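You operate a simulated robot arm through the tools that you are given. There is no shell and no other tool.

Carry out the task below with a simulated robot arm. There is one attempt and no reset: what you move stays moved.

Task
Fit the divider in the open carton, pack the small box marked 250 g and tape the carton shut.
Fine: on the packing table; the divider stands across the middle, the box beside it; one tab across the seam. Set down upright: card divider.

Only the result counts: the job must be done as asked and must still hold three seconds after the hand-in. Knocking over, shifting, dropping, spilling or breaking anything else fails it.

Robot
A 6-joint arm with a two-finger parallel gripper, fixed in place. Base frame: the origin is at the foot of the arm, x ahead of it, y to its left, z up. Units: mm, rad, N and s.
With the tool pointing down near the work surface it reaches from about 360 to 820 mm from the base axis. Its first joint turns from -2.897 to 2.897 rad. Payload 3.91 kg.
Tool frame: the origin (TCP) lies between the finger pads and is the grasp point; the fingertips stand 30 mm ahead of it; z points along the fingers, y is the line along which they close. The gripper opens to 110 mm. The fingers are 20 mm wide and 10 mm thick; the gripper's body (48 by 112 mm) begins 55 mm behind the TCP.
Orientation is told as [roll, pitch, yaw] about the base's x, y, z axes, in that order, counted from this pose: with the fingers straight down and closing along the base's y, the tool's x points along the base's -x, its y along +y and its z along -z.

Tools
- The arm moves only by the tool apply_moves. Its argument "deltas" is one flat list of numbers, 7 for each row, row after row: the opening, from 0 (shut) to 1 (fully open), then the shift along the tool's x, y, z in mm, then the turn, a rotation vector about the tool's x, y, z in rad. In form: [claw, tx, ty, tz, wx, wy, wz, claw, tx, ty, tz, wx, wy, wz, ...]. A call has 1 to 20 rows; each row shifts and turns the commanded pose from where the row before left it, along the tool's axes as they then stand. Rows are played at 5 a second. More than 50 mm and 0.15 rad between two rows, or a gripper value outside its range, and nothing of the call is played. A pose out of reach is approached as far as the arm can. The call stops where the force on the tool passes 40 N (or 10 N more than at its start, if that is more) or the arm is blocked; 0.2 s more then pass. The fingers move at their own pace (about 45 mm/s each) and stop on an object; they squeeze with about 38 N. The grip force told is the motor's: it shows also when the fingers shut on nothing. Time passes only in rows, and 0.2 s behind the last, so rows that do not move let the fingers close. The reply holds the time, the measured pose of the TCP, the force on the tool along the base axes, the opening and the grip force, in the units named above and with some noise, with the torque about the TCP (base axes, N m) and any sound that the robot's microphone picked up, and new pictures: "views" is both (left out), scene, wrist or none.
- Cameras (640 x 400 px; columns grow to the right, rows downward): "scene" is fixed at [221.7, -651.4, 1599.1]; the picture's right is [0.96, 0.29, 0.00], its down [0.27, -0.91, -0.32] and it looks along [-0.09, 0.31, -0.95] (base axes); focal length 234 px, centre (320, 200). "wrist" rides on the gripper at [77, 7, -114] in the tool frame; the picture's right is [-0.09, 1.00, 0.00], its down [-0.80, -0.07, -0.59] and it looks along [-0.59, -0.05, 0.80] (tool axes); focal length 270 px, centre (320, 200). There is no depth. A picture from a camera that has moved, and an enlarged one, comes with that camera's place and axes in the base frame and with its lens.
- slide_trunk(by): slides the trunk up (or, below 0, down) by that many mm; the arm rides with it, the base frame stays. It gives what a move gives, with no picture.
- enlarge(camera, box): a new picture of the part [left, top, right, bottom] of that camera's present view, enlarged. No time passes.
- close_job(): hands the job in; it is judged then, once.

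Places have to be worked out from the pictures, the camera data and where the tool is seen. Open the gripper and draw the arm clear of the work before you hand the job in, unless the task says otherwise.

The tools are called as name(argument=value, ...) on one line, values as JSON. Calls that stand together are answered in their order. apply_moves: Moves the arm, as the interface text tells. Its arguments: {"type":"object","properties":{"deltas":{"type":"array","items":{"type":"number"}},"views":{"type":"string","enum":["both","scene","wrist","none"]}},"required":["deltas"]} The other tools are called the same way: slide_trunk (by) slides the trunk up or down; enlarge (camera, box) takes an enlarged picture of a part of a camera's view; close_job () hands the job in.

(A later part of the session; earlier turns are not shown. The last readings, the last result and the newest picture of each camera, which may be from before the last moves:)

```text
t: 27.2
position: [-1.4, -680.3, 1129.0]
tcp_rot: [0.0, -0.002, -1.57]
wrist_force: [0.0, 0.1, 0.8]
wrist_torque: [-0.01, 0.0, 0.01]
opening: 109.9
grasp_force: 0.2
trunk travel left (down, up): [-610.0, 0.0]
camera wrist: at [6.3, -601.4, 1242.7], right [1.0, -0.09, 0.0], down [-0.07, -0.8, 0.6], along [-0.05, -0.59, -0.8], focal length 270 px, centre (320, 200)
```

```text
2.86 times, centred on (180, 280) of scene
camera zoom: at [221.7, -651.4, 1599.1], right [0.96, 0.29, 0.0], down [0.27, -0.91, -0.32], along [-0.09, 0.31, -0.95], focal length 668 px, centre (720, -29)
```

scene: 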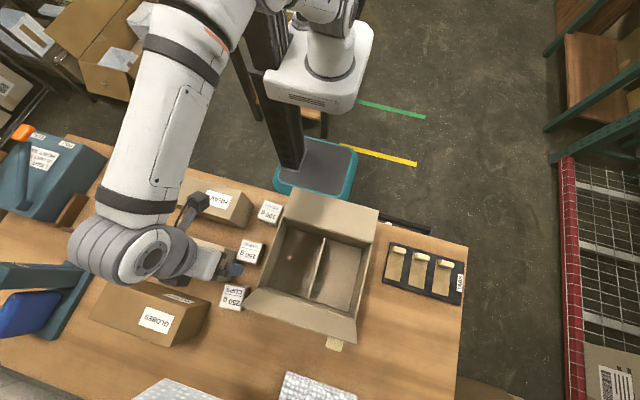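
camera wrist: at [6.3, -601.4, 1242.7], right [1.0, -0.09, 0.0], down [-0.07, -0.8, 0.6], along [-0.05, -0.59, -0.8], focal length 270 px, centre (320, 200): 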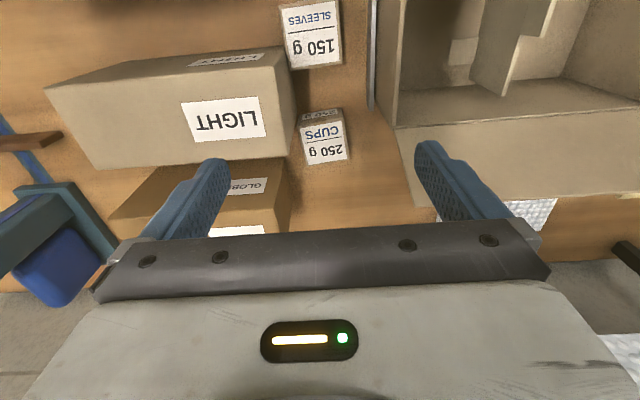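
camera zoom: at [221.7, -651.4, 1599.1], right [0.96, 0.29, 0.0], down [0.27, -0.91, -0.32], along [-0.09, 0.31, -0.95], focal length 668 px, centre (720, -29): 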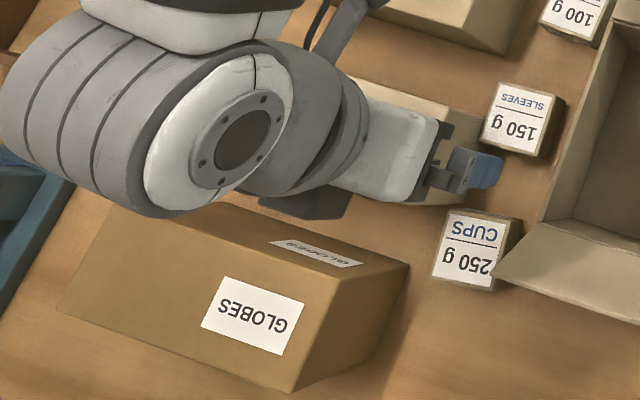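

The 250 g box top is at z≈887, centre (-2, -766), yawed about +6°. LIGHT (top ~970) begins at x<-42, y>-737, and GLOBES at x<-66, y<-805, so gripping along x in the gap between them works. I align the yaw, part-close the claw and come down to z≈1000 to check.

apply_moves(deltas=[0.75, 0, 0, 0, 0, 0, -0.105, 0.75, -42.7, -4.8, 0, 0, 0, 0, 0.75, -42.7, -4.8, 0, 0, 0, 0, 0.75, 0, 0, 32, 0, 0, 0, 0.75, 0, 0, 32, 0, 0, 0, 0.75, 0, 0, 32, 0, 0, 0, 0.75, 0, 0, 32, 0, 0, 0, 0.75, 0, 0, 0, 0, 0, 0], views="both")

enlarge(camera="wrist", box=[160, 0, 480, 240])

```text
t: 29.0
position: [1.4, -756.2, 999.2]
tcp_rot: [0.001, -0.002, -1.465]
wrist_force: [0.1, -0.2, 0.2]
wrist_torque: [0.0, -0.02, -0.03]
opening: 82.5
grasp_force: 0.1
out of reach, approached as far as the arm can: row 3
trunk travel left (down, up): [-610.0, 0.0]
camera wrist: at [-0.3, -678.1, 1114.0], right [1.0, 0.02, 0.0], down [0.01, -0.8, 0.6], along [0.01, -0.6, -0.8], focal length 270 px, centre (320, 200)
```

scene: 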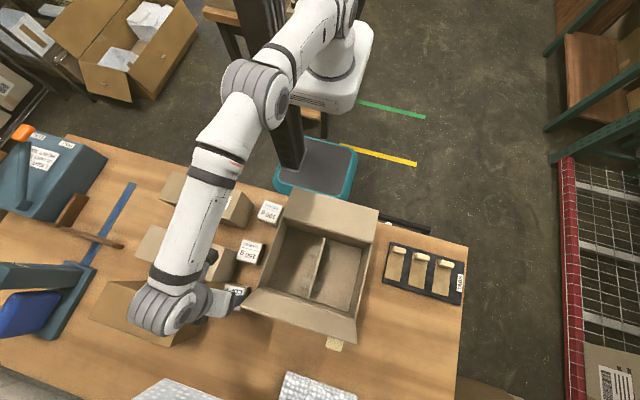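
wrist: 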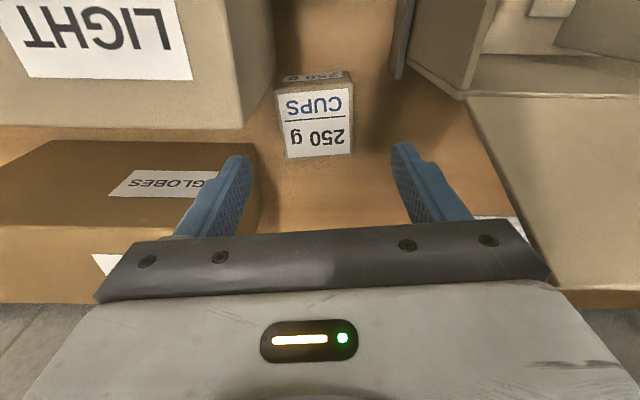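

```text
1.67 times, centred on (320, 120) of wrist
camera zoom: at [-0.3, -678.1, 1114.0], right [1.0, 0.02, 0.0], down [0.01, -0.8, 0.6], along [0.01, -0.6, -0.8], focal length 450 px, centre (320, 333)
```

zoom: 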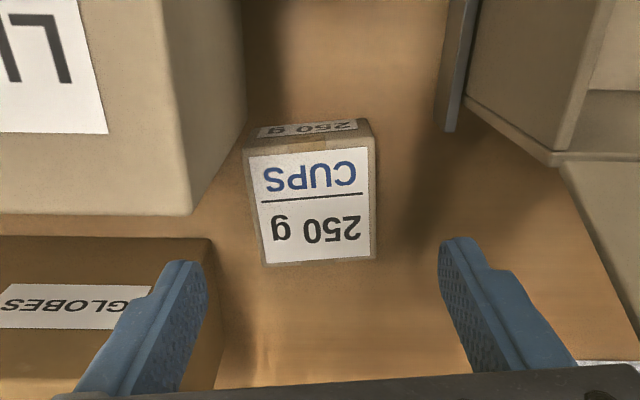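

The close view confirms the box centre at (-2.6, -766.6) and yaw ≈ 6°. I shift to it while descending to z≈935, fingertips still above the box, and check before straddling it.

apply_moves(deltas=[0.75, -2, -1.3, 16, 0, 0, 0, 0.75, -2.5, -1.3, 16, 0, 0, 0, 0.75, -2.7, -1.3, 16, 0, 0, 0, 0.75, -2.7, -1.2, 16, 0, 0, 0, 0.75, 0, 0, 0, 0, 0, 0], views="wrist")

enlarge(camera="wrist", box=[160, 0, 480, 240])

```text
t: 30.2
position: [-4.3, -764.6, 936.0]
tcp_rot: [0.0, 0.001, -1.465]
wrist_force: [-0.2, 0.5, 0.7]
wrist_torque: [0.0, 0.01, 0.0]
opening: 82.4
grasp_force: 0.0
trunk travel left (down, up): [-610.0, 0.0]
camera wrist: at [-4.8, -687.8, 1050.6], right [1.0, 0.02, 0.0], down [0.01, -0.8, 0.6], along [0.01, -0.6, -0.8], focal length 270 px, centre (320, 200)
```

wrist: 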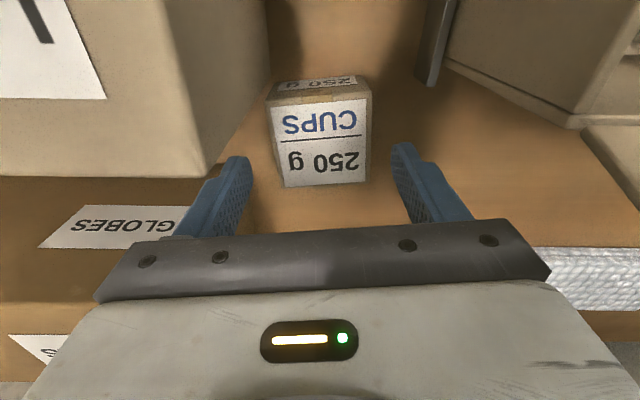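

```text
1.67 times, centred on (320, 120) of wrist
camera zoom: at [-4.8, -687.8, 1050.6], right [1.0, 0.02, 0.0], down [0.01, -0.8, 0.6], along [0.01, -0.6, -0.8], focal length 450 px, centre (320, 333)
```

zoom: 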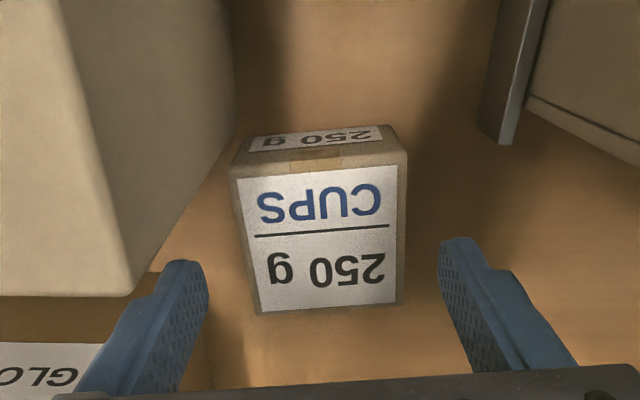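

Box centre reads (-1.8, -766), and the fingers straddle it with room to spare. I make the small correction and descend to z≈878.

apply_moves(deltas=[0.75, -1.6, 2.3, 10, 0, 0, 0, 0.75, 0, 0, 12, 0, 0, 0, 0.75, 0, 0, 12, 0, 0, 0, 0.75, 0, 0, 12, 0, 0, 0, 0.75, 0, 0, 12, 0, 0, 0, 0.75, 0, 0, 0, 0, 0, 0], views="both")

```text
t: 31.6
position: [-0.4, -765.6, 878.9]
tcp_rot: [-0.002, 0.0, -1.464]
wrist_force: [-0.7, 0.2, 0.6]
wrist_torque: [0.02, 0.02, -0.02]
opening: 82.5
grasp_force: 0.0
trunk travel left (down, up): [-610.0, 0.0]
camera wrist: at [-1.4, -686.7, 992.8], right [1.0, 0.02, 0.0], down [0.01, -0.8, 0.6], along [0.01, -0.6, -0.8], focal length 270 px, centre (320, 200)
```

scene: 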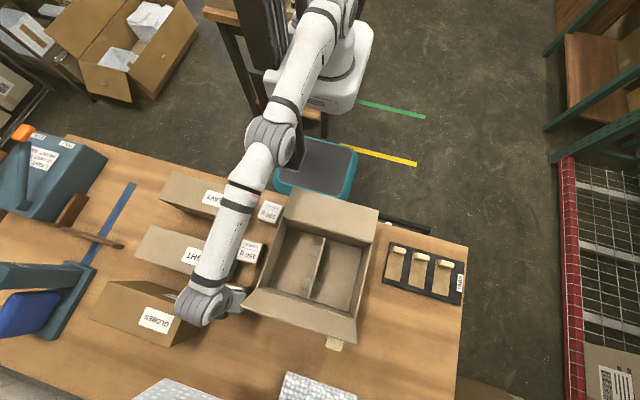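
wrist: 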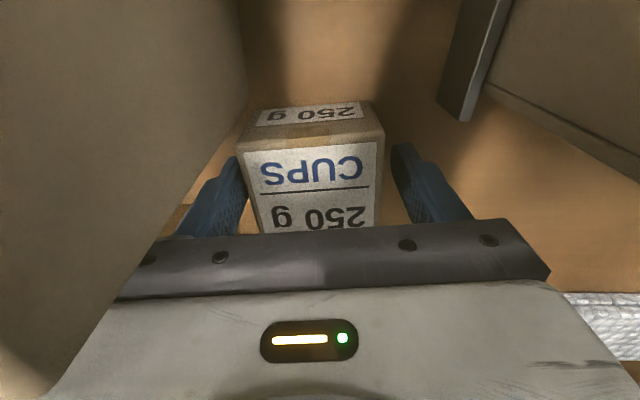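

Both fingers are beside the box. I close on it.

apply_moves(deltas=[0.4, 0, 0, 0, 0, 0, 0, 0.4, 0, 0, 0, 0, 0, 0, 0.4, 0, 0, 0, 0, 0, 0, 0.4, 0, 0, 0, 0, 0, 0, 0.4, 0, 0, 0, 0, 0, 0], views="wrist")

```text
t: 32.8
position: [-1.0, -765.4, 879.8]
tcp_rot: [0.0, -0.001, -1.464]
wrist_force: [-1.3, 0.7, -0.8]
wrist_torque: [-0.04, 0.12, -0.04]
opening: 65.6
grasp_force: 37.6
trunk travel left (down, up): [-610.0, 0.0]
camera wrist: at [-1.5, -686.8, 992.9], right [1.0, 0.02, 0.0], down [0.01, -0.8, 0.6], along [0.01, -0.6, -0.8], focal length 270 px, centre (320, 200)
```

wrist: 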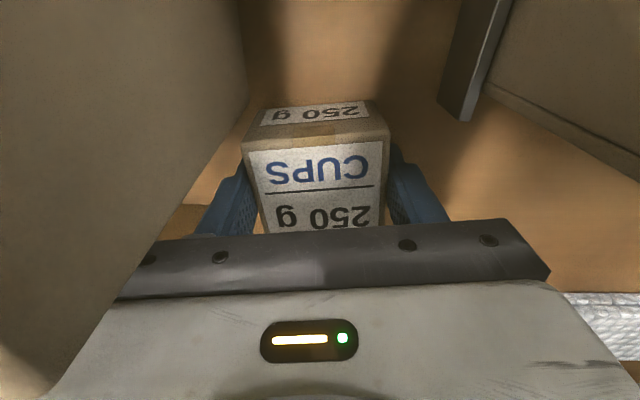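

Gripped at 65.6 mm. I lift straight up until the box bottom clears the LIGHT carton and the rim.

apply_moves(deltas=[0.4, 0, 0, -8, 0, 0, 0, 0.4, 0, 0, -18, 0, 0, 0, 0.4, 0, 0, -25, 0, 0, 0, 0.4, 0, 0, -25, 0, 0, 0, 0.4, 0, 0, -25, 0, 0, 0, 0.4, 0, 0, -25, 0, 0, 0, 0.4, 0, 0, -24, 0, 0, 0, 0.4, 0, 0, 0, 0, 0, 0], views="both")

```text
t: 34.6
position: [-0.4, -765.6, 1030.8]
tcp_rot: [-0.002, -0.002, -1.464]
wrist_force: [-0.8, 0.4, -3.1]
wrist_torque: [0.02, 0.03, 0.0]
opening: 65.8
grasp_force: 38.2
trunk travel left (down, up): [-610.0, 0.0]
camera wrist: at [-1.8, -687.7, 1144.7], right [1.0, 0.02, 0.0], down [0.01, -0.8, 0.59], along [0.01, -0.59, -0.8], focal length 270 px, centre (320, 200)
```

scene: 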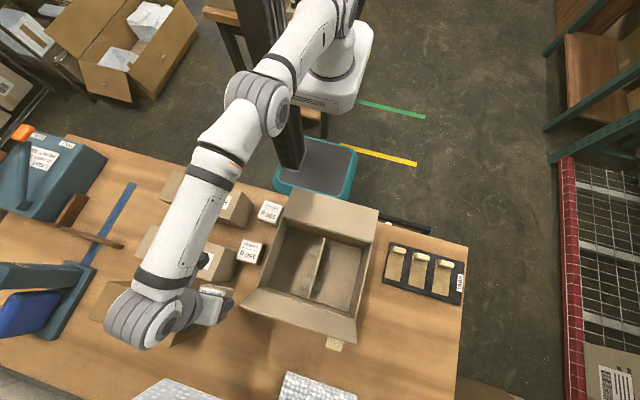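
wrist: 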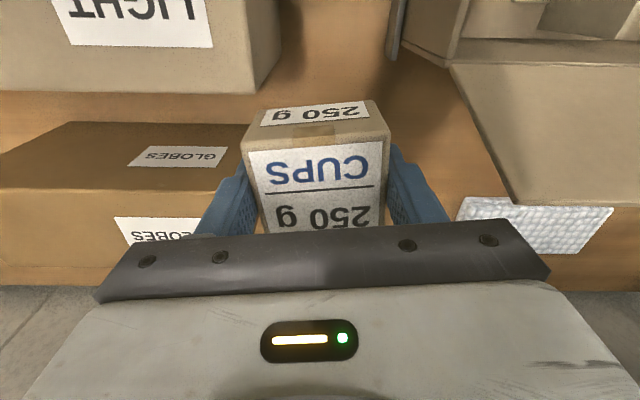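

The box is clear, with about 3 N of weight on the wrist. I carry it +y away from the flap and then over the carton's left compartment, squaring the yaw.

apply_moves(deltas=[0.4, 41.8, 4.4, -16.7, 0, 0, 0, 0.4, 41.8, 4.4, -16.7, 0, 0, 0, 0.4, 41.8, 4.4, -16.7, 0, 0, 0, 0.4, 2.9, 42.5, 0, 0, 0, 0, 0.4, 2.9, 42.5, 0, 0, 0, 0, 0.4, 2.9, 42.5, 0, 0, 0, 0, 0.4, 0, 0, 0, 0, 0, 0.105, 0.4, 0, 0, 0, 0, 0, 0], views="both")

enlarge(camera="wrist", box=[160, 0, 480, 240])

```text
t: 36.4
position: [125.1, -616.8, 1077.5]
tcp_rot: [-0.001, -0.001, -1.573]
wrist_force: [0.7, -0.1, -2.7]
wrist_torque: [0.0, -0.01, 0.04]
opening: 65.6
grasp_force: 37.9
trunk travel left (down, up): [-610.0, 0.0]
camera wrist: at [132.3, -539.5, 1191.3], right [1.0, -0.09, 0.0], down [-0.07, -0.8, 0.6], along [-0.05, -0.59, -0.8], focal length 270 px, centre (320, 200)
```

scene: 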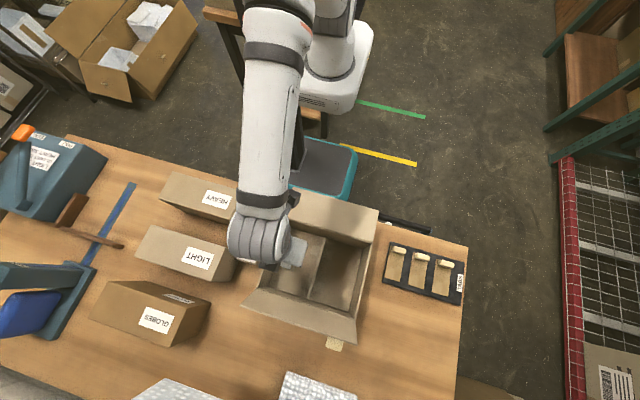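
wrist: 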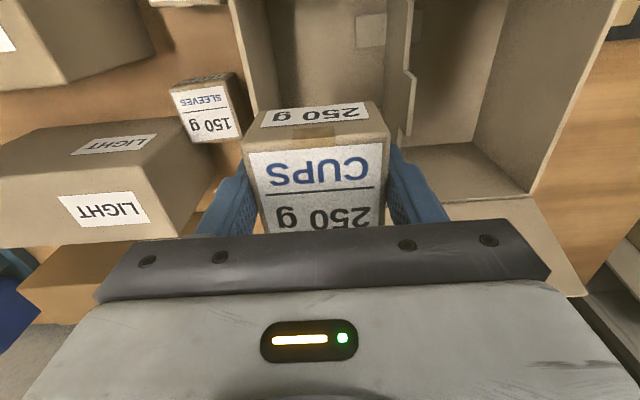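

```text
1.67 times, centred on (320, 120) of wrist
camera zoom: at [132.3, -539.5, 1191.3], right [1.0, -0.09, 0.0], down [-0.07, -0.8, 0.6], along [-0.05, -0.59, -0.8], focal length 450 px, centre (320, 333)
```

zoom: 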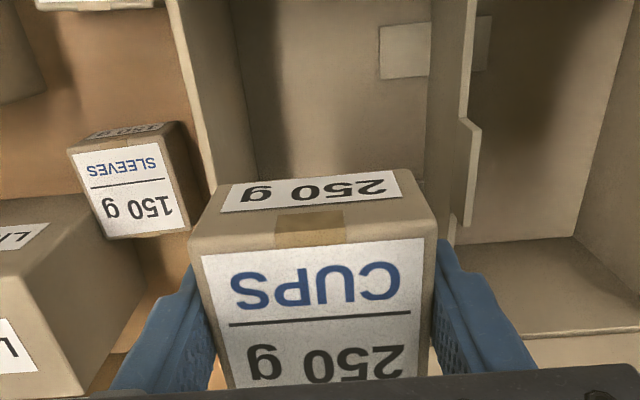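

With the 112 mm gripper body along x it would be tight between the carton wall and the divider, so I rotate 90° to put the body along y, then recheck.

apply_moves(deltas=[0.4, 0, 0, 0, 0, 0, -0.1428, 0.4, 0, 0, 0, 0, 0, -0.1428, 0.4, 0, 0, 0, 0, 0, -0.1428, 0.4, 0, 0, 0, 0, 0, -0.1428, 0.4, 0, 0, 0, 0, 0, -0.1428, 0.4, 0, 0, 0, 0, 0, -0.1428, 0.4, 0, 0, 0, 0, 0, -0.1428, 0.4, 0, 0, 0, 0, 0, -0.1428, 0.4, 0, 0, 0, 0, 0, -0.1428, 0.4, 0, 0, 0, 0, 0, -0.1428, 0.4, 0, 0, 0, 0, 0, -0.1428, 0.4, 2, 0, 0, 0, 0, 0, 0.4, 0, 0, 0, 0, 0, 0], views="both")

enlarge(camera="wrist", box=[160, 0, 480, 240])

```text
t: 39.2
position: [122.3, -619.3, 1078.7]
tcp_rot: [-0.001, -0.001, 0.001]
wrist_force: [0.2, 0.9, -2.1]
wrist_torque: [0.01, 0.02, -0.04]
opening: 65.7
grasp_force: 38.1
trunk travel left (down, up): [-610.0, 0.0]
camera wrist: at [46.3, -611.7, 1192.8], right [0.09, 1.0, 0.0], down [0.8, -0.07, 0.59], along [0.59, -0.05, -0.8], focal length 270 px, centre (320, 200)
```

scene: 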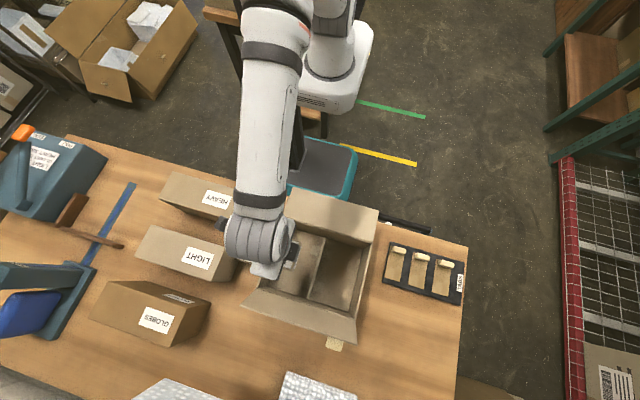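
wrist: 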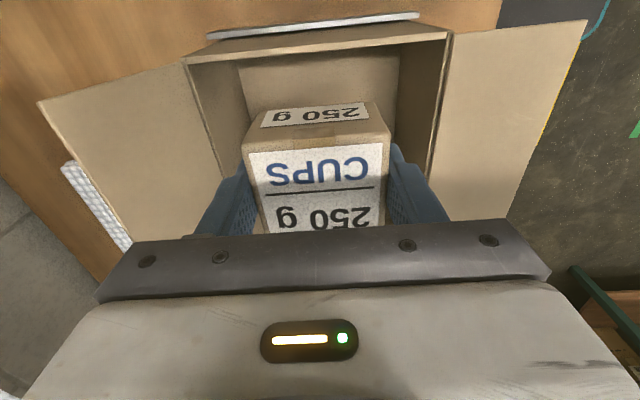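

```text
1.67 times, centred on (320, 120) of wrist
camera zoom: at [46.3, -611.7, 1192.8], right [0.09, 1.0, 0.0], down [0.8, -0.07, 0.59], along [0.59, -0.05, -0.8], focal length 450 px, centre (320, 333)
```

zoom: 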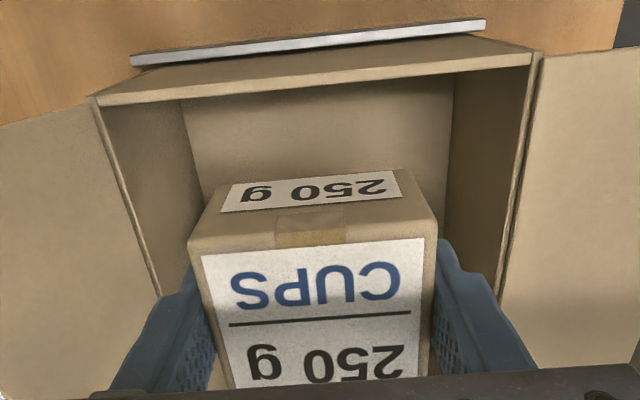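

The box hangs square over the left compartment at (122, -619). I lower it to just above the floor.

apply_moves(deltas=[0.4, 0, 0, 26, 0, 0, 0, 0.4, 0, 0, 26, 0, 0, 0, 0.4, 0, 0, 26, 0, 0, 0, 0.4, 0, 0, 26, 0, 0, 0, 0.4, 0, 0, 26, 0, 0, 0, 0.4, 0, 0, 26, 0, 0, 0, 0.4, 0, 0, 24, 0, 0, 0, 0.4, 0, 0, 0, 0, 0, 0], views="both")

```text
t: 41.0
position: [121.2, -616.3, 899.1]
tcp_rot: [-0.001, 0.002, -0.002]
wrist_force: [-0.3, -0.7, -1.4]
wrist_torque: [-0.01, 0.05, -0.01]
opening: 66.0
grasp_force: 38.3
trunk travel left (down, up): [-610.0, 0.0]
camera wrist: at [44.7, -608.6, 1012.7], right [0.09, 1.0, 0.0], down [0.8, -0.07, 0.59], along [0.59, -0.05, -0.8], focal length 270 px, centre (320, 200)
```

scene: 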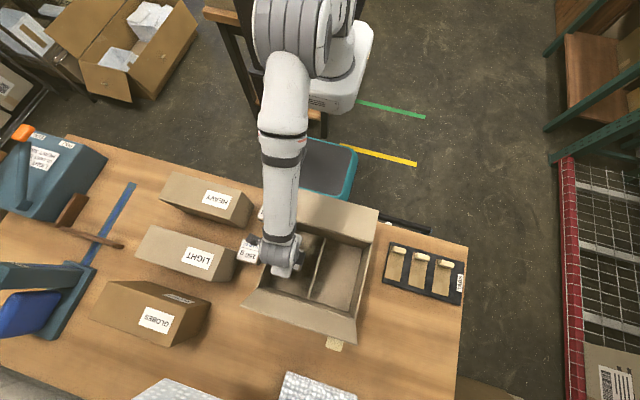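
wrist: 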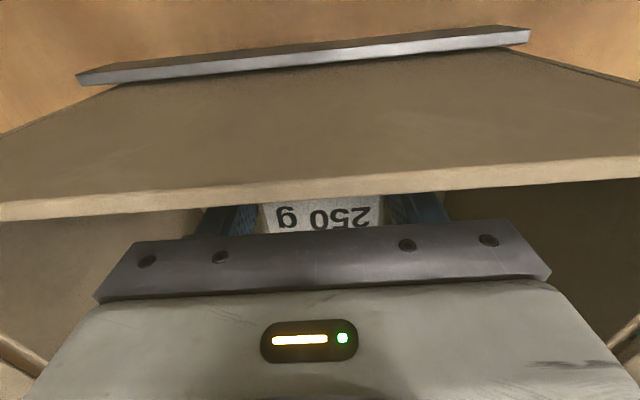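

About 10 mm remain. I lower in small steps watching the force.

apply_moves(deltas=[0.4, 0, 0, 3, 0, 0, 0, 0.4, 0, 0, 3, 0, 0, 0, 0.4, 0, 0, 3, 0, 0, 0, 0.4, 0, 0, 2, 0, 0, 0, 0.4, 0, 0, 0, 0, 0, 0], views="none")

```text
t: 42.2
position: [121.7, -619.0, 888.0]
tcp_rot: [-0.001, 0.002, -0.002]
wrist_force: [-0.2, 1.1, -2.3]
wrist_torque: [-0.03, -0.02, 0.01]
opening: 65.6
grasp_force: 38.0
trunk travel left (down, up): [-610.0, 0.0]
```

Still no contact (force -2.3 N is just the box's weight). I continue in 1 mm steps.

apply_moves(deltas=[0.4, 0, 0, 1, 0, 0, 0, 0.4, 0, 0, 1, 0, 0, 0, 0.4, 0, 0, 0, 0, 0, 0], views="none")

apply_moves(deltas=[0.4, 0, 0, 1, 0, 0, 0, 0.4, 0, 0, 0.8, 0, 0, 0, 0.4, 0, 0, 0, 0, 0, 0], views="none")

```text
t: 43.0
position: [122.6, -618.5, 885.3]
tcp_rot: [-0.001, 0.001, 0.0]
wrist_force: [-0.2, -0.8, -2.8]
wrist_torque: [-0.02, 0.03, -0.04]
opening: 65.9
grasp_force: 37.5
trunk travel left (down, up): [-610.0, 0.0]
```

```text
t: 43.8
position: [122.0, -619.1, 886.2]
tcp_rot: [-0.001, 0.002, 0.001]
wrist_force: [-1.9, 2.3, 9.5]
wrist_torque: [0.44, -0.35, 0.11]
opening: 65.7
grasp_force: 37.6
trunk travel left (down, up): [-610.0, 0.0]
```

Contact at about 10 N, so the box is on the carton floor. I open the fingers modestly and draw straight up.

apply_moves(deltas=[0.65, 0, 0, 0, 0, 0, 0, 0.8, 0, 0, 0, 0, 0, 0, 0.8, 0, 0, 0, 0, 0, 0, 0.8, 0, 0, -10, 0, 0, 0, 0.8, 0, 0, -25, 0, 0, 0, 0.8, 0, 0, -30, 0, 0, 0, 0.8, 0, 0, -35, 0, 0, 0, 0.8, 0, 0, -40, 0, 0, 0, 0.8, 0, 0, -40, 0, 0, 0, 0.8, 0, 0, -40, 0, 0, 0, 0.8, 0, 0, 0, 0, 0, 0], views="both")

enlarge(camera="wrist", box=[160, 0, 480, 240])

```text
t: 46.2
position: [122.0, -621.1, 1103.2]
tcp_rot: [-0.002, -0.001, 0.002]
wrist_force: [0.1, -0.3, -0.5]
wrist_torque: [0.03, 0.01, -0.01]
opening: 88.0
grasp_force: 0.1
trunk travel left (down, up): [-610.0, 0.0]
camera wrist: at [46.2, -613.0, 1218.4], right [0.09, 1.0, 0.0], down [0.8, -0.07, 0.59], along [0.59, -0.05, -0.8], focal length 270 px, centre (320, 200)
```

scene: 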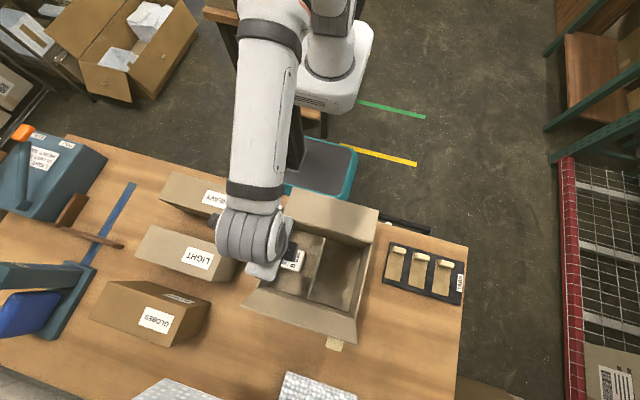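
wrist: 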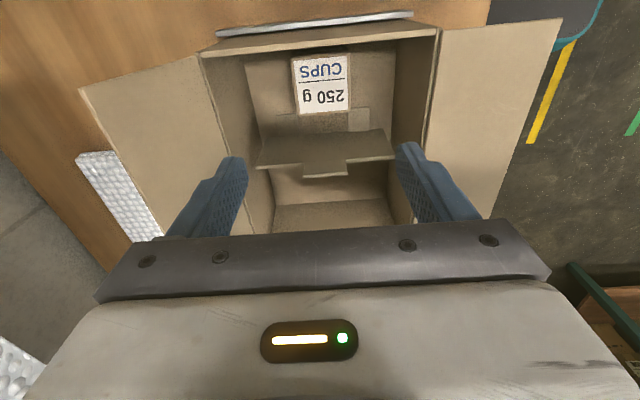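

```text
1.67 times, centred on (320, 120) of wrist
camera zoom: at [46.2, -613.0, 1218.4], right [0.09, 1.0, 0.0], down [0.8, -0.07, 0.59], along [0.59, -0.05, -0.8], focal length 450 px, centre (320, 333)
```

zoom: 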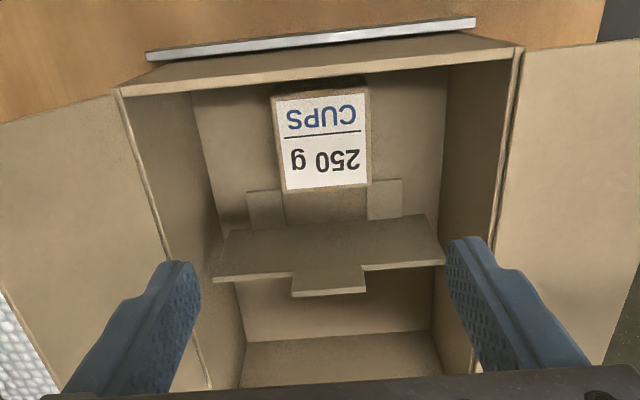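

The box stands beside the divider in the left compartment. Next are the flaps. The +y flap lies flat outward, so I'll lift it from underneath with the closed fingers as a slanted rod coming from the +x side. I move there, close the fingers and tilt about 60°.

apply_moves(deltas=[0.4, -37.6, 24.4, 0, 0, 0, 0, 0, -37.6, 24.4, 0, 0, 0, 0, 0, -37.6, 24.4, 0, 0, 0, 0, 0, -37.6, 24.4, 0, 0, 0, 0, 0, -37.6, 24.4, 0, 0, 0, 0, 0, -37.6, 24.4, 0, 0, 0, 0, 0, -37.6, 24.4, 0, 0, 0, 0, 0, 0, 0, 0, 0, 0.15, 0, 0, 0, 0, 0, 0, 0.15, 0, 0, 0, 0, 0, 0, 0.15, 0, 0, 0, 0, 0, 0, 0.15, 0, 0, 0, 0, 0, 0, 0.15, 0, 0, 0, 0, 0, 0, 0.15, 0, 0, 0, 0, 0, 0, 0.15, 0, 0, 0, 0, 0, 0, 0, 0], views="both")

```text
t: 49.4
position: [385.8, -447.7, 1104.3]
tcp_rot: [-0.005, 1.051, -0.003]
wrist_force: [0.5, -0.9, 0.2]
wrist_torque: [0.02, 0.0, -0.01]
opening: 0.0
grasp_force: 37.8
trunk travel left (down, up): [-610.0, 0.0]
camera wrist: at [447.5, -439.3, 1227.1], right [0.04, 1.0, -0.08], down [0.91, -0.07, -0.4], along [-0.4, -0.05, -0.91], focal length 270 px, centre (320, 200)
```

scene: 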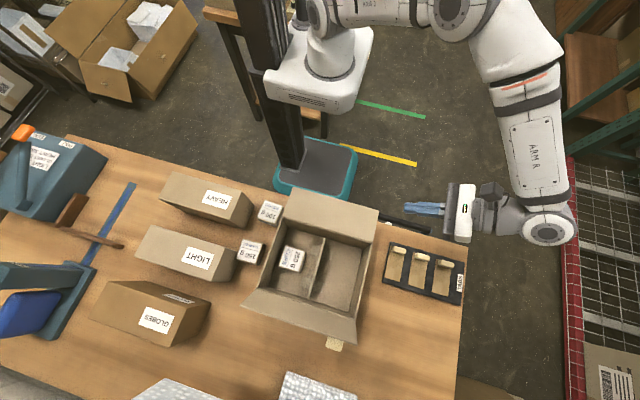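
wrist: 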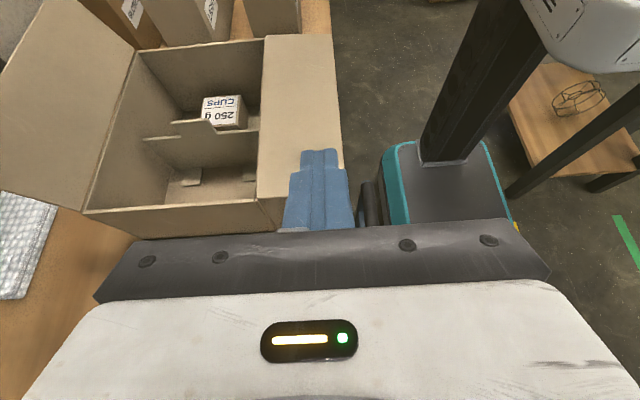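

The tilt worked and the rod points down toward -x. The scene view of the carton is clear now, so I check the contents and flap before going under.

enlarge(camera="scene", box=[230, 180, 390, 350])

enlarge(camera="scene", box=[340, 170, 480, 270])

enlarge(camera="wrist", box=[160, 0, 480, 240])

```text
2.35 times, centred on (310, 265) of scene
camera zoom: at [221.7, -651.4, 1599.1], right [0.96, 0.29, 0.0], down [0.27, -0.91, -0.32], along [-0.09, 0.31, -0.95], focal length 550 px, centre (344, 47)
```

zoom: 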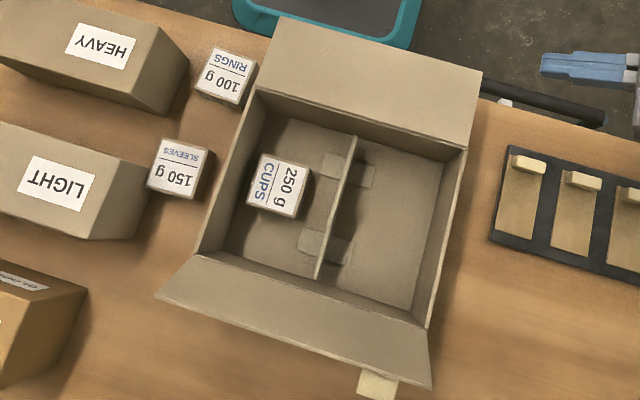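

```text
4.00 times, centred on (410, 220) of scene
camera zoom: at [221.7, -651.4, 1599.1], right [0.96, 0.29, 0.0], down [0.27, -0.91, -0.32], along [-0.09, 0.31, -0.95], focal length 936 px, centre (-40, 120)
```

zoom: 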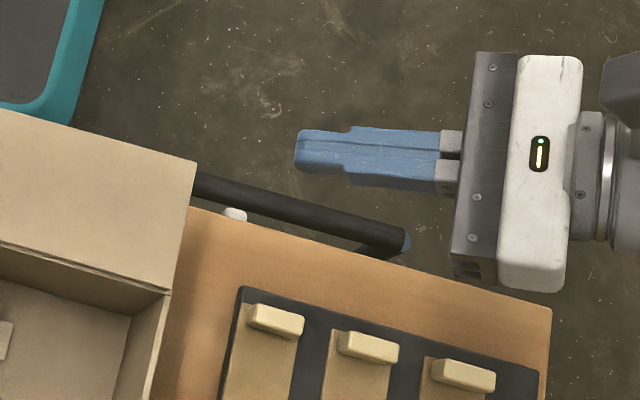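

```text
1.67 times, centred on (320, 120) of wrist
camera zoom: at [447.5, -439.3, 1227.1], right [0.04, 1.0, -0.08], down [0.91, -0.07, -0.4], along [-0.4, -0.05, -0.91], focal length 450 px, centre (320, 333)
```

zoom: 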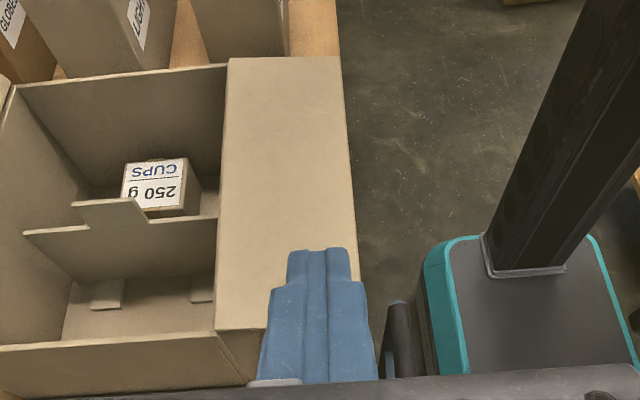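

The flap hinge is at y≈-521, z≈966 and its outer edge at y≈-428, z≈969. I lower the rod beside the flap's +x end to z≈932.

apply_moves(deltas=[0, -37.3, -0.8, 21.4, 0, 0, 0, 0, -37.3, -0.8, 21.4, 0, 0, 0, 0, -37.3, -0.8, 21.4, 0, 0, 0, 0, -37.3, -0.8, 21.4, 0, 0, 0, 0, 0, 0, 0, 0, 0, 0], views="both")

```text
t: 50.6
position: [384.8, -451.6, 932.5]
tcp_rot: [0.0, 1.049, -0.002]
wrist_force: [0.3, -0.2, 0.7]
wrist_torque: [0.0, 0.02, -0.02]
opening: 0.0
grasp_force: 37.6
trunk travel left (down, up): [-610.0, 0.0]
camera wrist: at [446.4, -443.6, 1056.1], right [0.04, 1.0, -0.08], down [0.91, -0.07, -0.4], along [-0.4, -0.05, -0.91], focal length 270 px, centre (320, 200)
```

scene: 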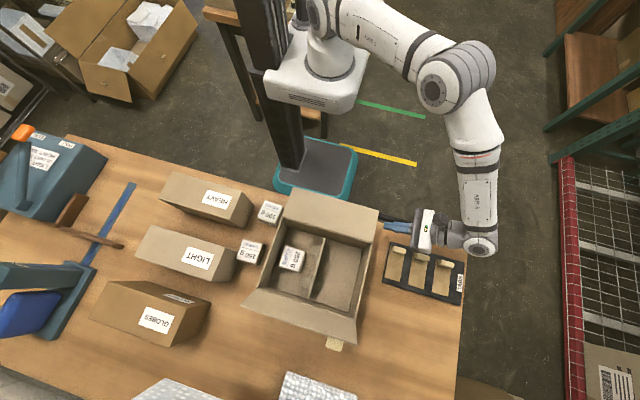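
wrist: 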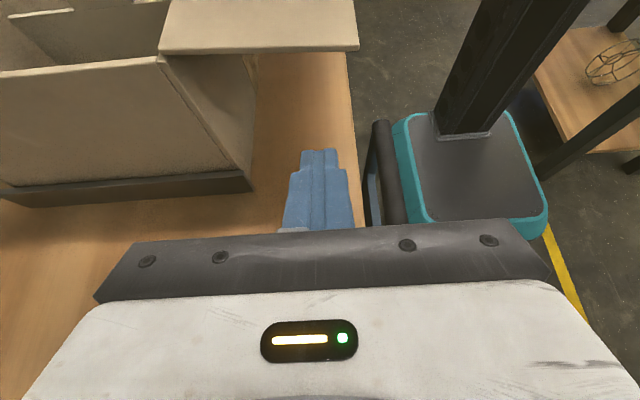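

The flap edge is visible with its underside at about z 966, and the rod sits well below it. I slide the rod 68 mm in -x under the flap end.

apply_moves(deltas=[0, 11.3, 0, 19.7, 0, 0, 0, 0, 11.3, 0, 19.7, 0, 0, 0, 0, 11.3, 0, 19.7, 0, 0, 0, 0, 0, 0, 0, 0, 0, 0], views="both")

```text
t: 51.6
position: [317.6, -449.5, 932.8]
tcp_rot: [-0.003, 1.05, -0.002]
wrist_force: [-0.3, 0.0, -0.2]
wrist_torque: [0.01, -0.02, -0.01]
opening: 0.0
grasp_force: 38.1
trunk travel left (down, up): [-610.0, 0.0]
camera wrist: at [379.7, -442.0, 1056.3], right [0.04, 1.0, -0.08], down [0.91, -0.07, -0.4], along [-0.4, -0.05, -0.91], focal length 270 px, centre (320, 200)
```

scene: 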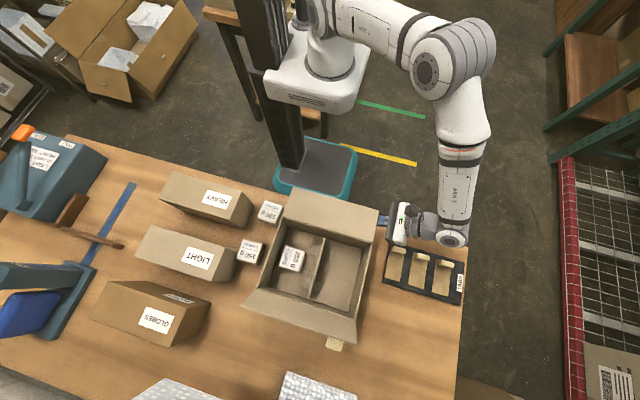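
wrist: 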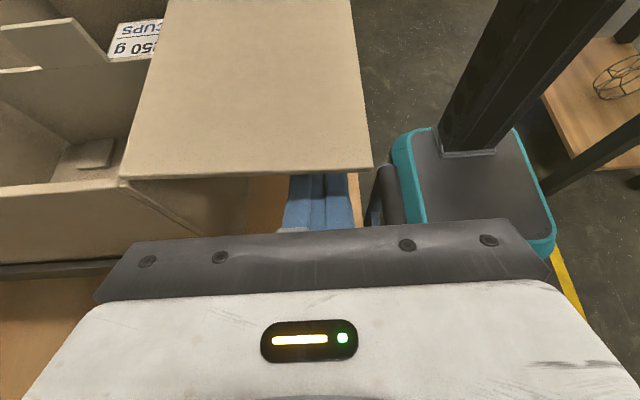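

The rod is under the flap end. I now raise it along an arc about the hinge, first to about 45°, and watch how the flap follows.

apply_moves(deltas=[0, 12.75, 0, -7.3, 0, 0, 0, 0, 16.5, 1.1, -9.45, 0, 0, 0, 0, 16.1, -3.9, -9.26, 0, 0, 0, 0, 14.66, -8.6, -8.4, 0, 0, 0, 0, 0, 0, 0, 0, 0, 0], views="both")

```text
t: 52.8
position: [316.0, -463.0, 1003.2]
tcp_rot: [-0.003, 1.05, -0.001]
wrist_force: [0.2, 0.7, -0.2]
wrist_torque: [-0.01, 0.02, -0.02]
opening: 0.0
grasp_force: 37.7
trunk travel left (down, up): [-610.0, 0.0]
camera wrist: at [377.9, -454.8, 1125.3], right [0.04, 1.0, -0.08], down [0.91, -0.07, -0.4], along [-0.4, -0.05, -0.91], focal length 270 px, centre (320, 200)
```

scene: 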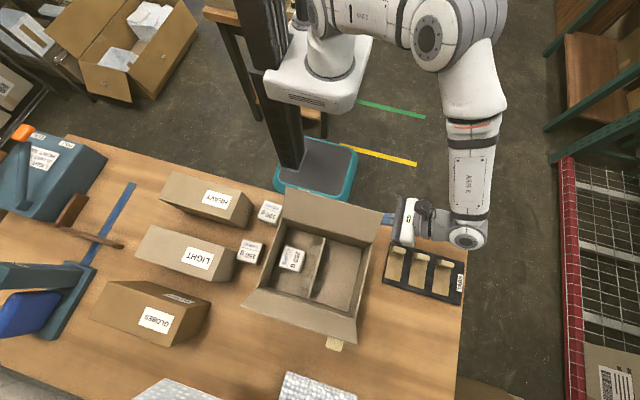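
wrist: 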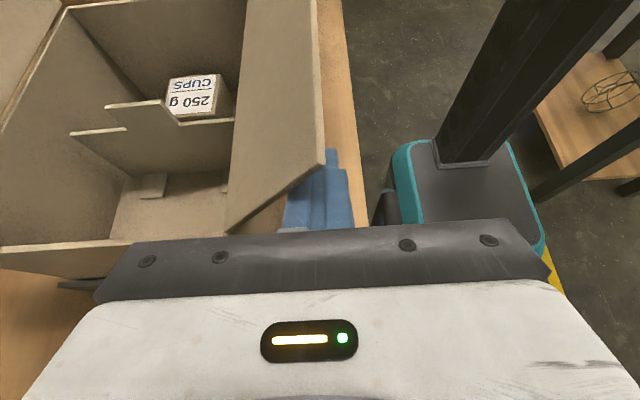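

The flap follows the rod with negligible force. I continue the arc over the top to about 120°.

apply_moves(deltas=[0, 12.3, -12.7, -7.07, 0, 0, 0, 0, 9.0, -15.9, -5.18, 0, 0, 0, 0, 5.1, -18, -2.94, 0, 0, 0, 0, 0.95, -19, -0.55, 0, 0, 0, 0, -3.4, -18.6, 1.94, 0, 0, 0, 0, 0, 0, 0, 0, 0, 0], views="both")

```text
t: 54.2
position: [318.5, -548.2, 1028.6]
tcp_rot: [-0.001, 1.048, -0.002]
wrist_force: [0.0, 0.0, 0.9]
wrist_torque: [-0.01, -0.01, -0.06]
opening: 0.0
grasp_force: 37.9
trunk travel left (down, up): [-610.0, 0.0]
camera wrist: at [379.5, -539.5, 1151.8], right [0.04, 1.0, -0.08], down [0.91, -0.07, -0.4], along [-0.4, -0.05, -0.91], focal length 270 px, centre (320, 200)
```

scene: 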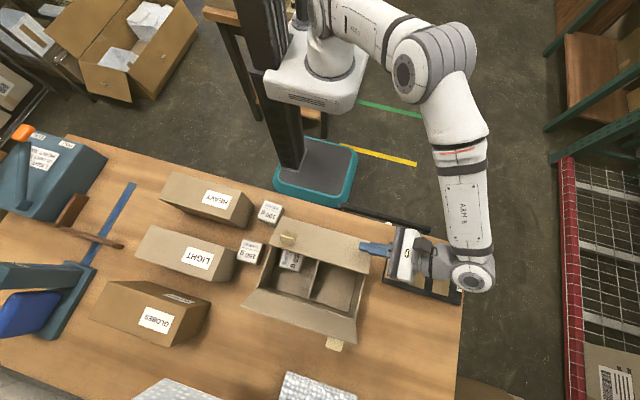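
wrist: 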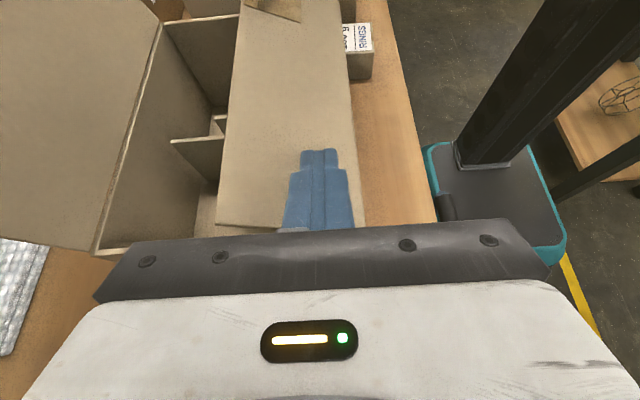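

The flap is past vertical and leaning in. It carries a cream pull tab on its outer face, like the one on the -y flap. I keep folding it down.

apply_moves(deltas=[0, -4.9, -15, 2.84, 0, 0, 0, 0, -8.7, -15, 5.0, 0, 0, 0, 0, -8.7, -11, 5.0, 0, 0, 0, 0, -5.2, -6, 3.0, 0, 0, 0, 0, 0, 0, 0, 0, 0, 0], views="both")

enlarge(camera="scene", box=[230, 180, 390, 350])

```text
t: 55.4
position: [316.4, -592.9, 998.8]
tcp_rot: [-0.008, 1.05, -0.007]
wrist_force: [3.0, 5.2, 16.1]
wrist_torque: [0.12, 0.24, -0.23]
opening: 0.2
grasp_force: 37.2
trunk travel left (down, up): [-610.0, 0.0]
camera wrist: at [379.0, -583.9, 1122.4], right [0.04, 1.0, -0.08], down [0.91, -0.07, -0.4], along [-0.4, -0.06, -0.91], focal length 270 px, centre (320, 200)
```

scene: 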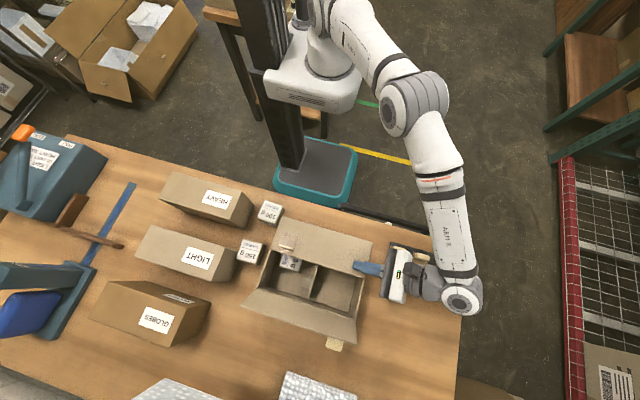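
wrist: 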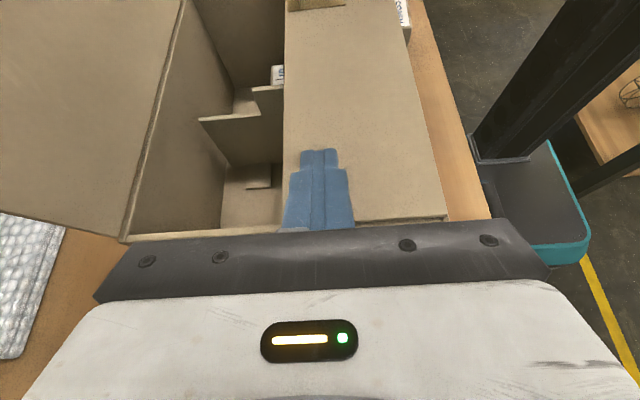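

```text
2.35 times, centred on (310, 265) of scene
camera zoom: at [221.7, -651.4, 1599.1], right [0.96, 0.29, 0.0], down [0.27, -0.91, -0.32], along [-0.09, 0.31, -0.95], focal length 550 px, centre (344, 47)
```

zoom: 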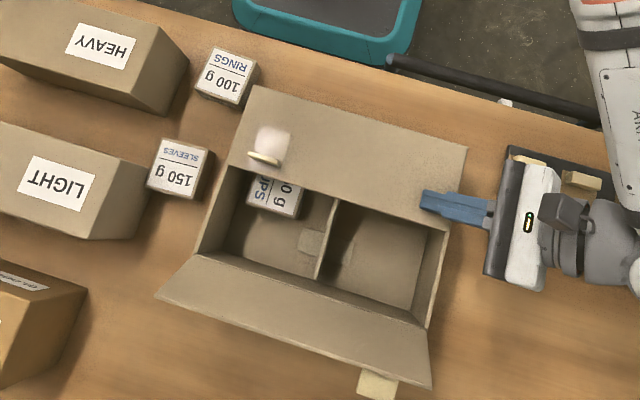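

The +y flap is down with 16 N of contact. I lift the rod off and back out in +x to see whether the flap stays closed.

apply_moves(deltas=[0, 13, 0, -7.5, 0, 0, 0, 0, 13, 0, -7.5, 0, 0, 0, 0, -10, 0, -38, 0, 0, 0, 0, -10, 0, -38, 0, 0, 0, 0, 0, 0, 0, 0, 0, 0], views="both")

enlarge(camera="scene", box=[230, 200, 350, 280])

enlarge(camera="wrist", box=[60, 0, 480, 240])

```text
t: 56.6
position: [383.6, -586.5, 1046.1]
tcp_rot: [-0.003, 1.049, 0.002]
wrist_force: [-0.1, 0.4, -0.2]
wrist_torque: [-0.01, 0.04, 0.02]
opening: 0.1
grasp_force: 37.7
out of reach, approached as far as the arm can: row 4
trunk travel left (down, up): [-610.0, 0.0]
camera wrist: at [445.5, -577.8, 1169.8], right [0.04, 1.0, -0.08], down [0.91, -0.07, -0.4], along [-0.4, -0.06, -0.91], focal length 270 px, centre (320, 200)
```

scene: 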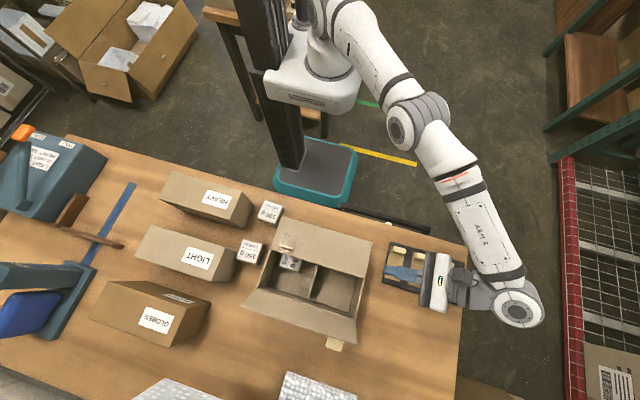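
wrist: 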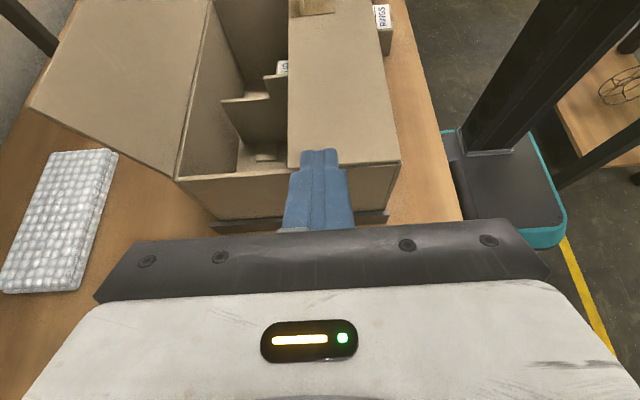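

```text
5.00 times, centred on (290, 240) of scene
camera zoom: at [221.7, -651.4, 1599.1], right [0.96, 0.29, 0.0], down [0.27, -0.91, -0.32], along [-0.09, 0.31, -0.95], focal length 1170 px, centre (470, 0)
```

zoom: 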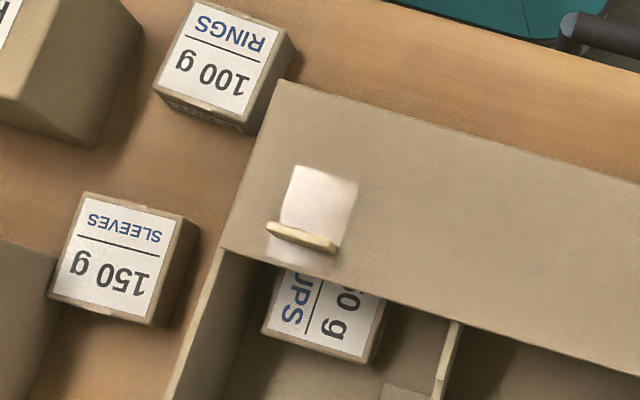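

```text
1.52 times, centred on (270, 120) of wrist
camera zoom: at [445.5, -577.8, 1169.8], right [0.04, 1.0, -0.08], down [0.91, -0.07, -0.4], along [-0.4, -0.06, -0.91], focal length 412 px, centre (396, 322)
```

zoom: 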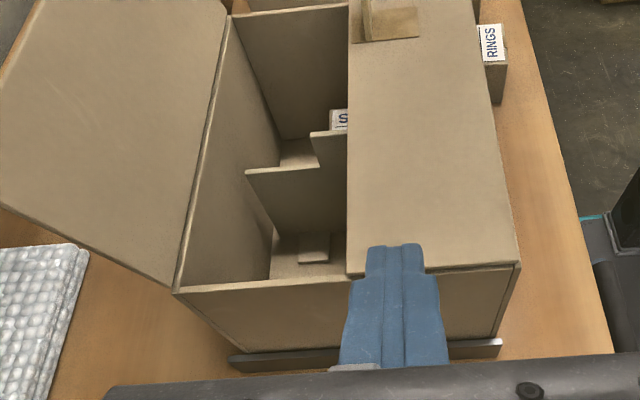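

The +y flap stays shut; its cream fin stands at x≈100–136, y≈-601. For the -y flap I'll straddle its top edge with the open vertical gripper and sweep it in with the outer finger. First I untilt and move over there at height.

apply_moves(deltas=[0, 0, 0, 0, 0, -0.15, 0, 0, 0, 0, 0, 0, -0.15, 0, 0, 0, 0, 0, 0, -0.15, 0, 0, 0, 0, 0, 0, -0.15, 0, 0, 0, 0, 0, 0, -0.15, 0, 0, 0, 0, 0, 0, -0.15, 0, 0, 0, 0, 0, 0, -0.15, 0, 0, 0, 0, -35, 0, 0, 0, 0, 0, 0, -35, 0, 0, 0, 0.5, 36, -25, 0, 0, 0, 0, 1, 36, -25, 0, 0, 0, 0, 1, 36, -25, 0, 0, 0, 0, 1, 36, -25, 0, 0, 0, 0, 1, 36, -25, 0, 0, 0, 0, 1, 0, 0, 0, 0, 0, 0], views="both")

```text
t: 59.8
position: [205.8, -708.7, 1119.4]
tcp_rot: [-0.002, 0.0, 0.003]
wrist_force: [-0.7, -0.1, 0.4]
wrist_torque: [0.02, -0.02, -0.03]
opening: 110.4
grasp_force: 0.1
trunk travel left (down, up): [-610.0, 0.0]
camera wrist: at [129.8, -700.5, 1233.9], right [0.09, 1.0, 0.0], down [0.8, -0.07, 0.59], along [0.59, -0.05, -0.8], focal length 270 px, centre (320, 200)
```

scene: 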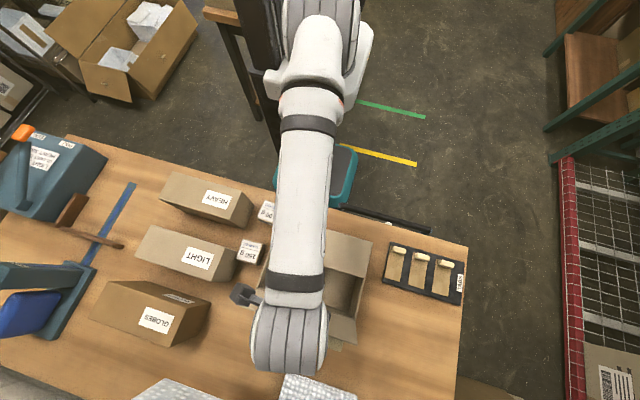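
wrist: 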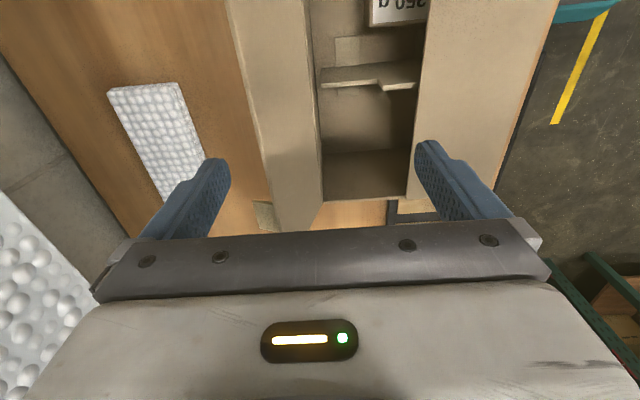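

The flap's top edge (y≈-750) lies between the open fingers. I shift 7 mm outward and descend to z≈1060 so the outer finger is behind the flap.

apply_moves(deltas=[1, 0, -7, 0, 0, 0, 0, 1, 0, 0, 20, 0, 0, 0, 1, 0, 0, 20, 0, 0, 0, 1, 0, 0, 20, 0, 0, 0, 1, 0, 0, 0, 0, 0, 0], views="wrist")

```text
t: 61.0
position: [205.7, -718.9, 1057.9]
tcp_rot: [0.0, 0.002, 0.001]
wrist_force: [-0.6, 0.8, 0.2]
wrist_torque: [-0.01, -0.02, 0.01]
opening: 110.1
grasp_force: 0.1
trunk travel left (down, up): [-610.0, 0.0]
camera wrist: at [129.3, -711.0, 1171.5], right [0.09, 1.0, 0.0], down [0.8, -0.07, 0.59], along [0.59, -0.05, -0.8], focal length 270 px, centre (320, 200)
```

wrist: 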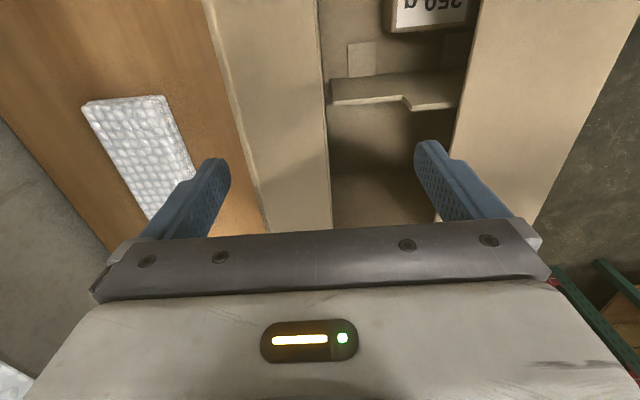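

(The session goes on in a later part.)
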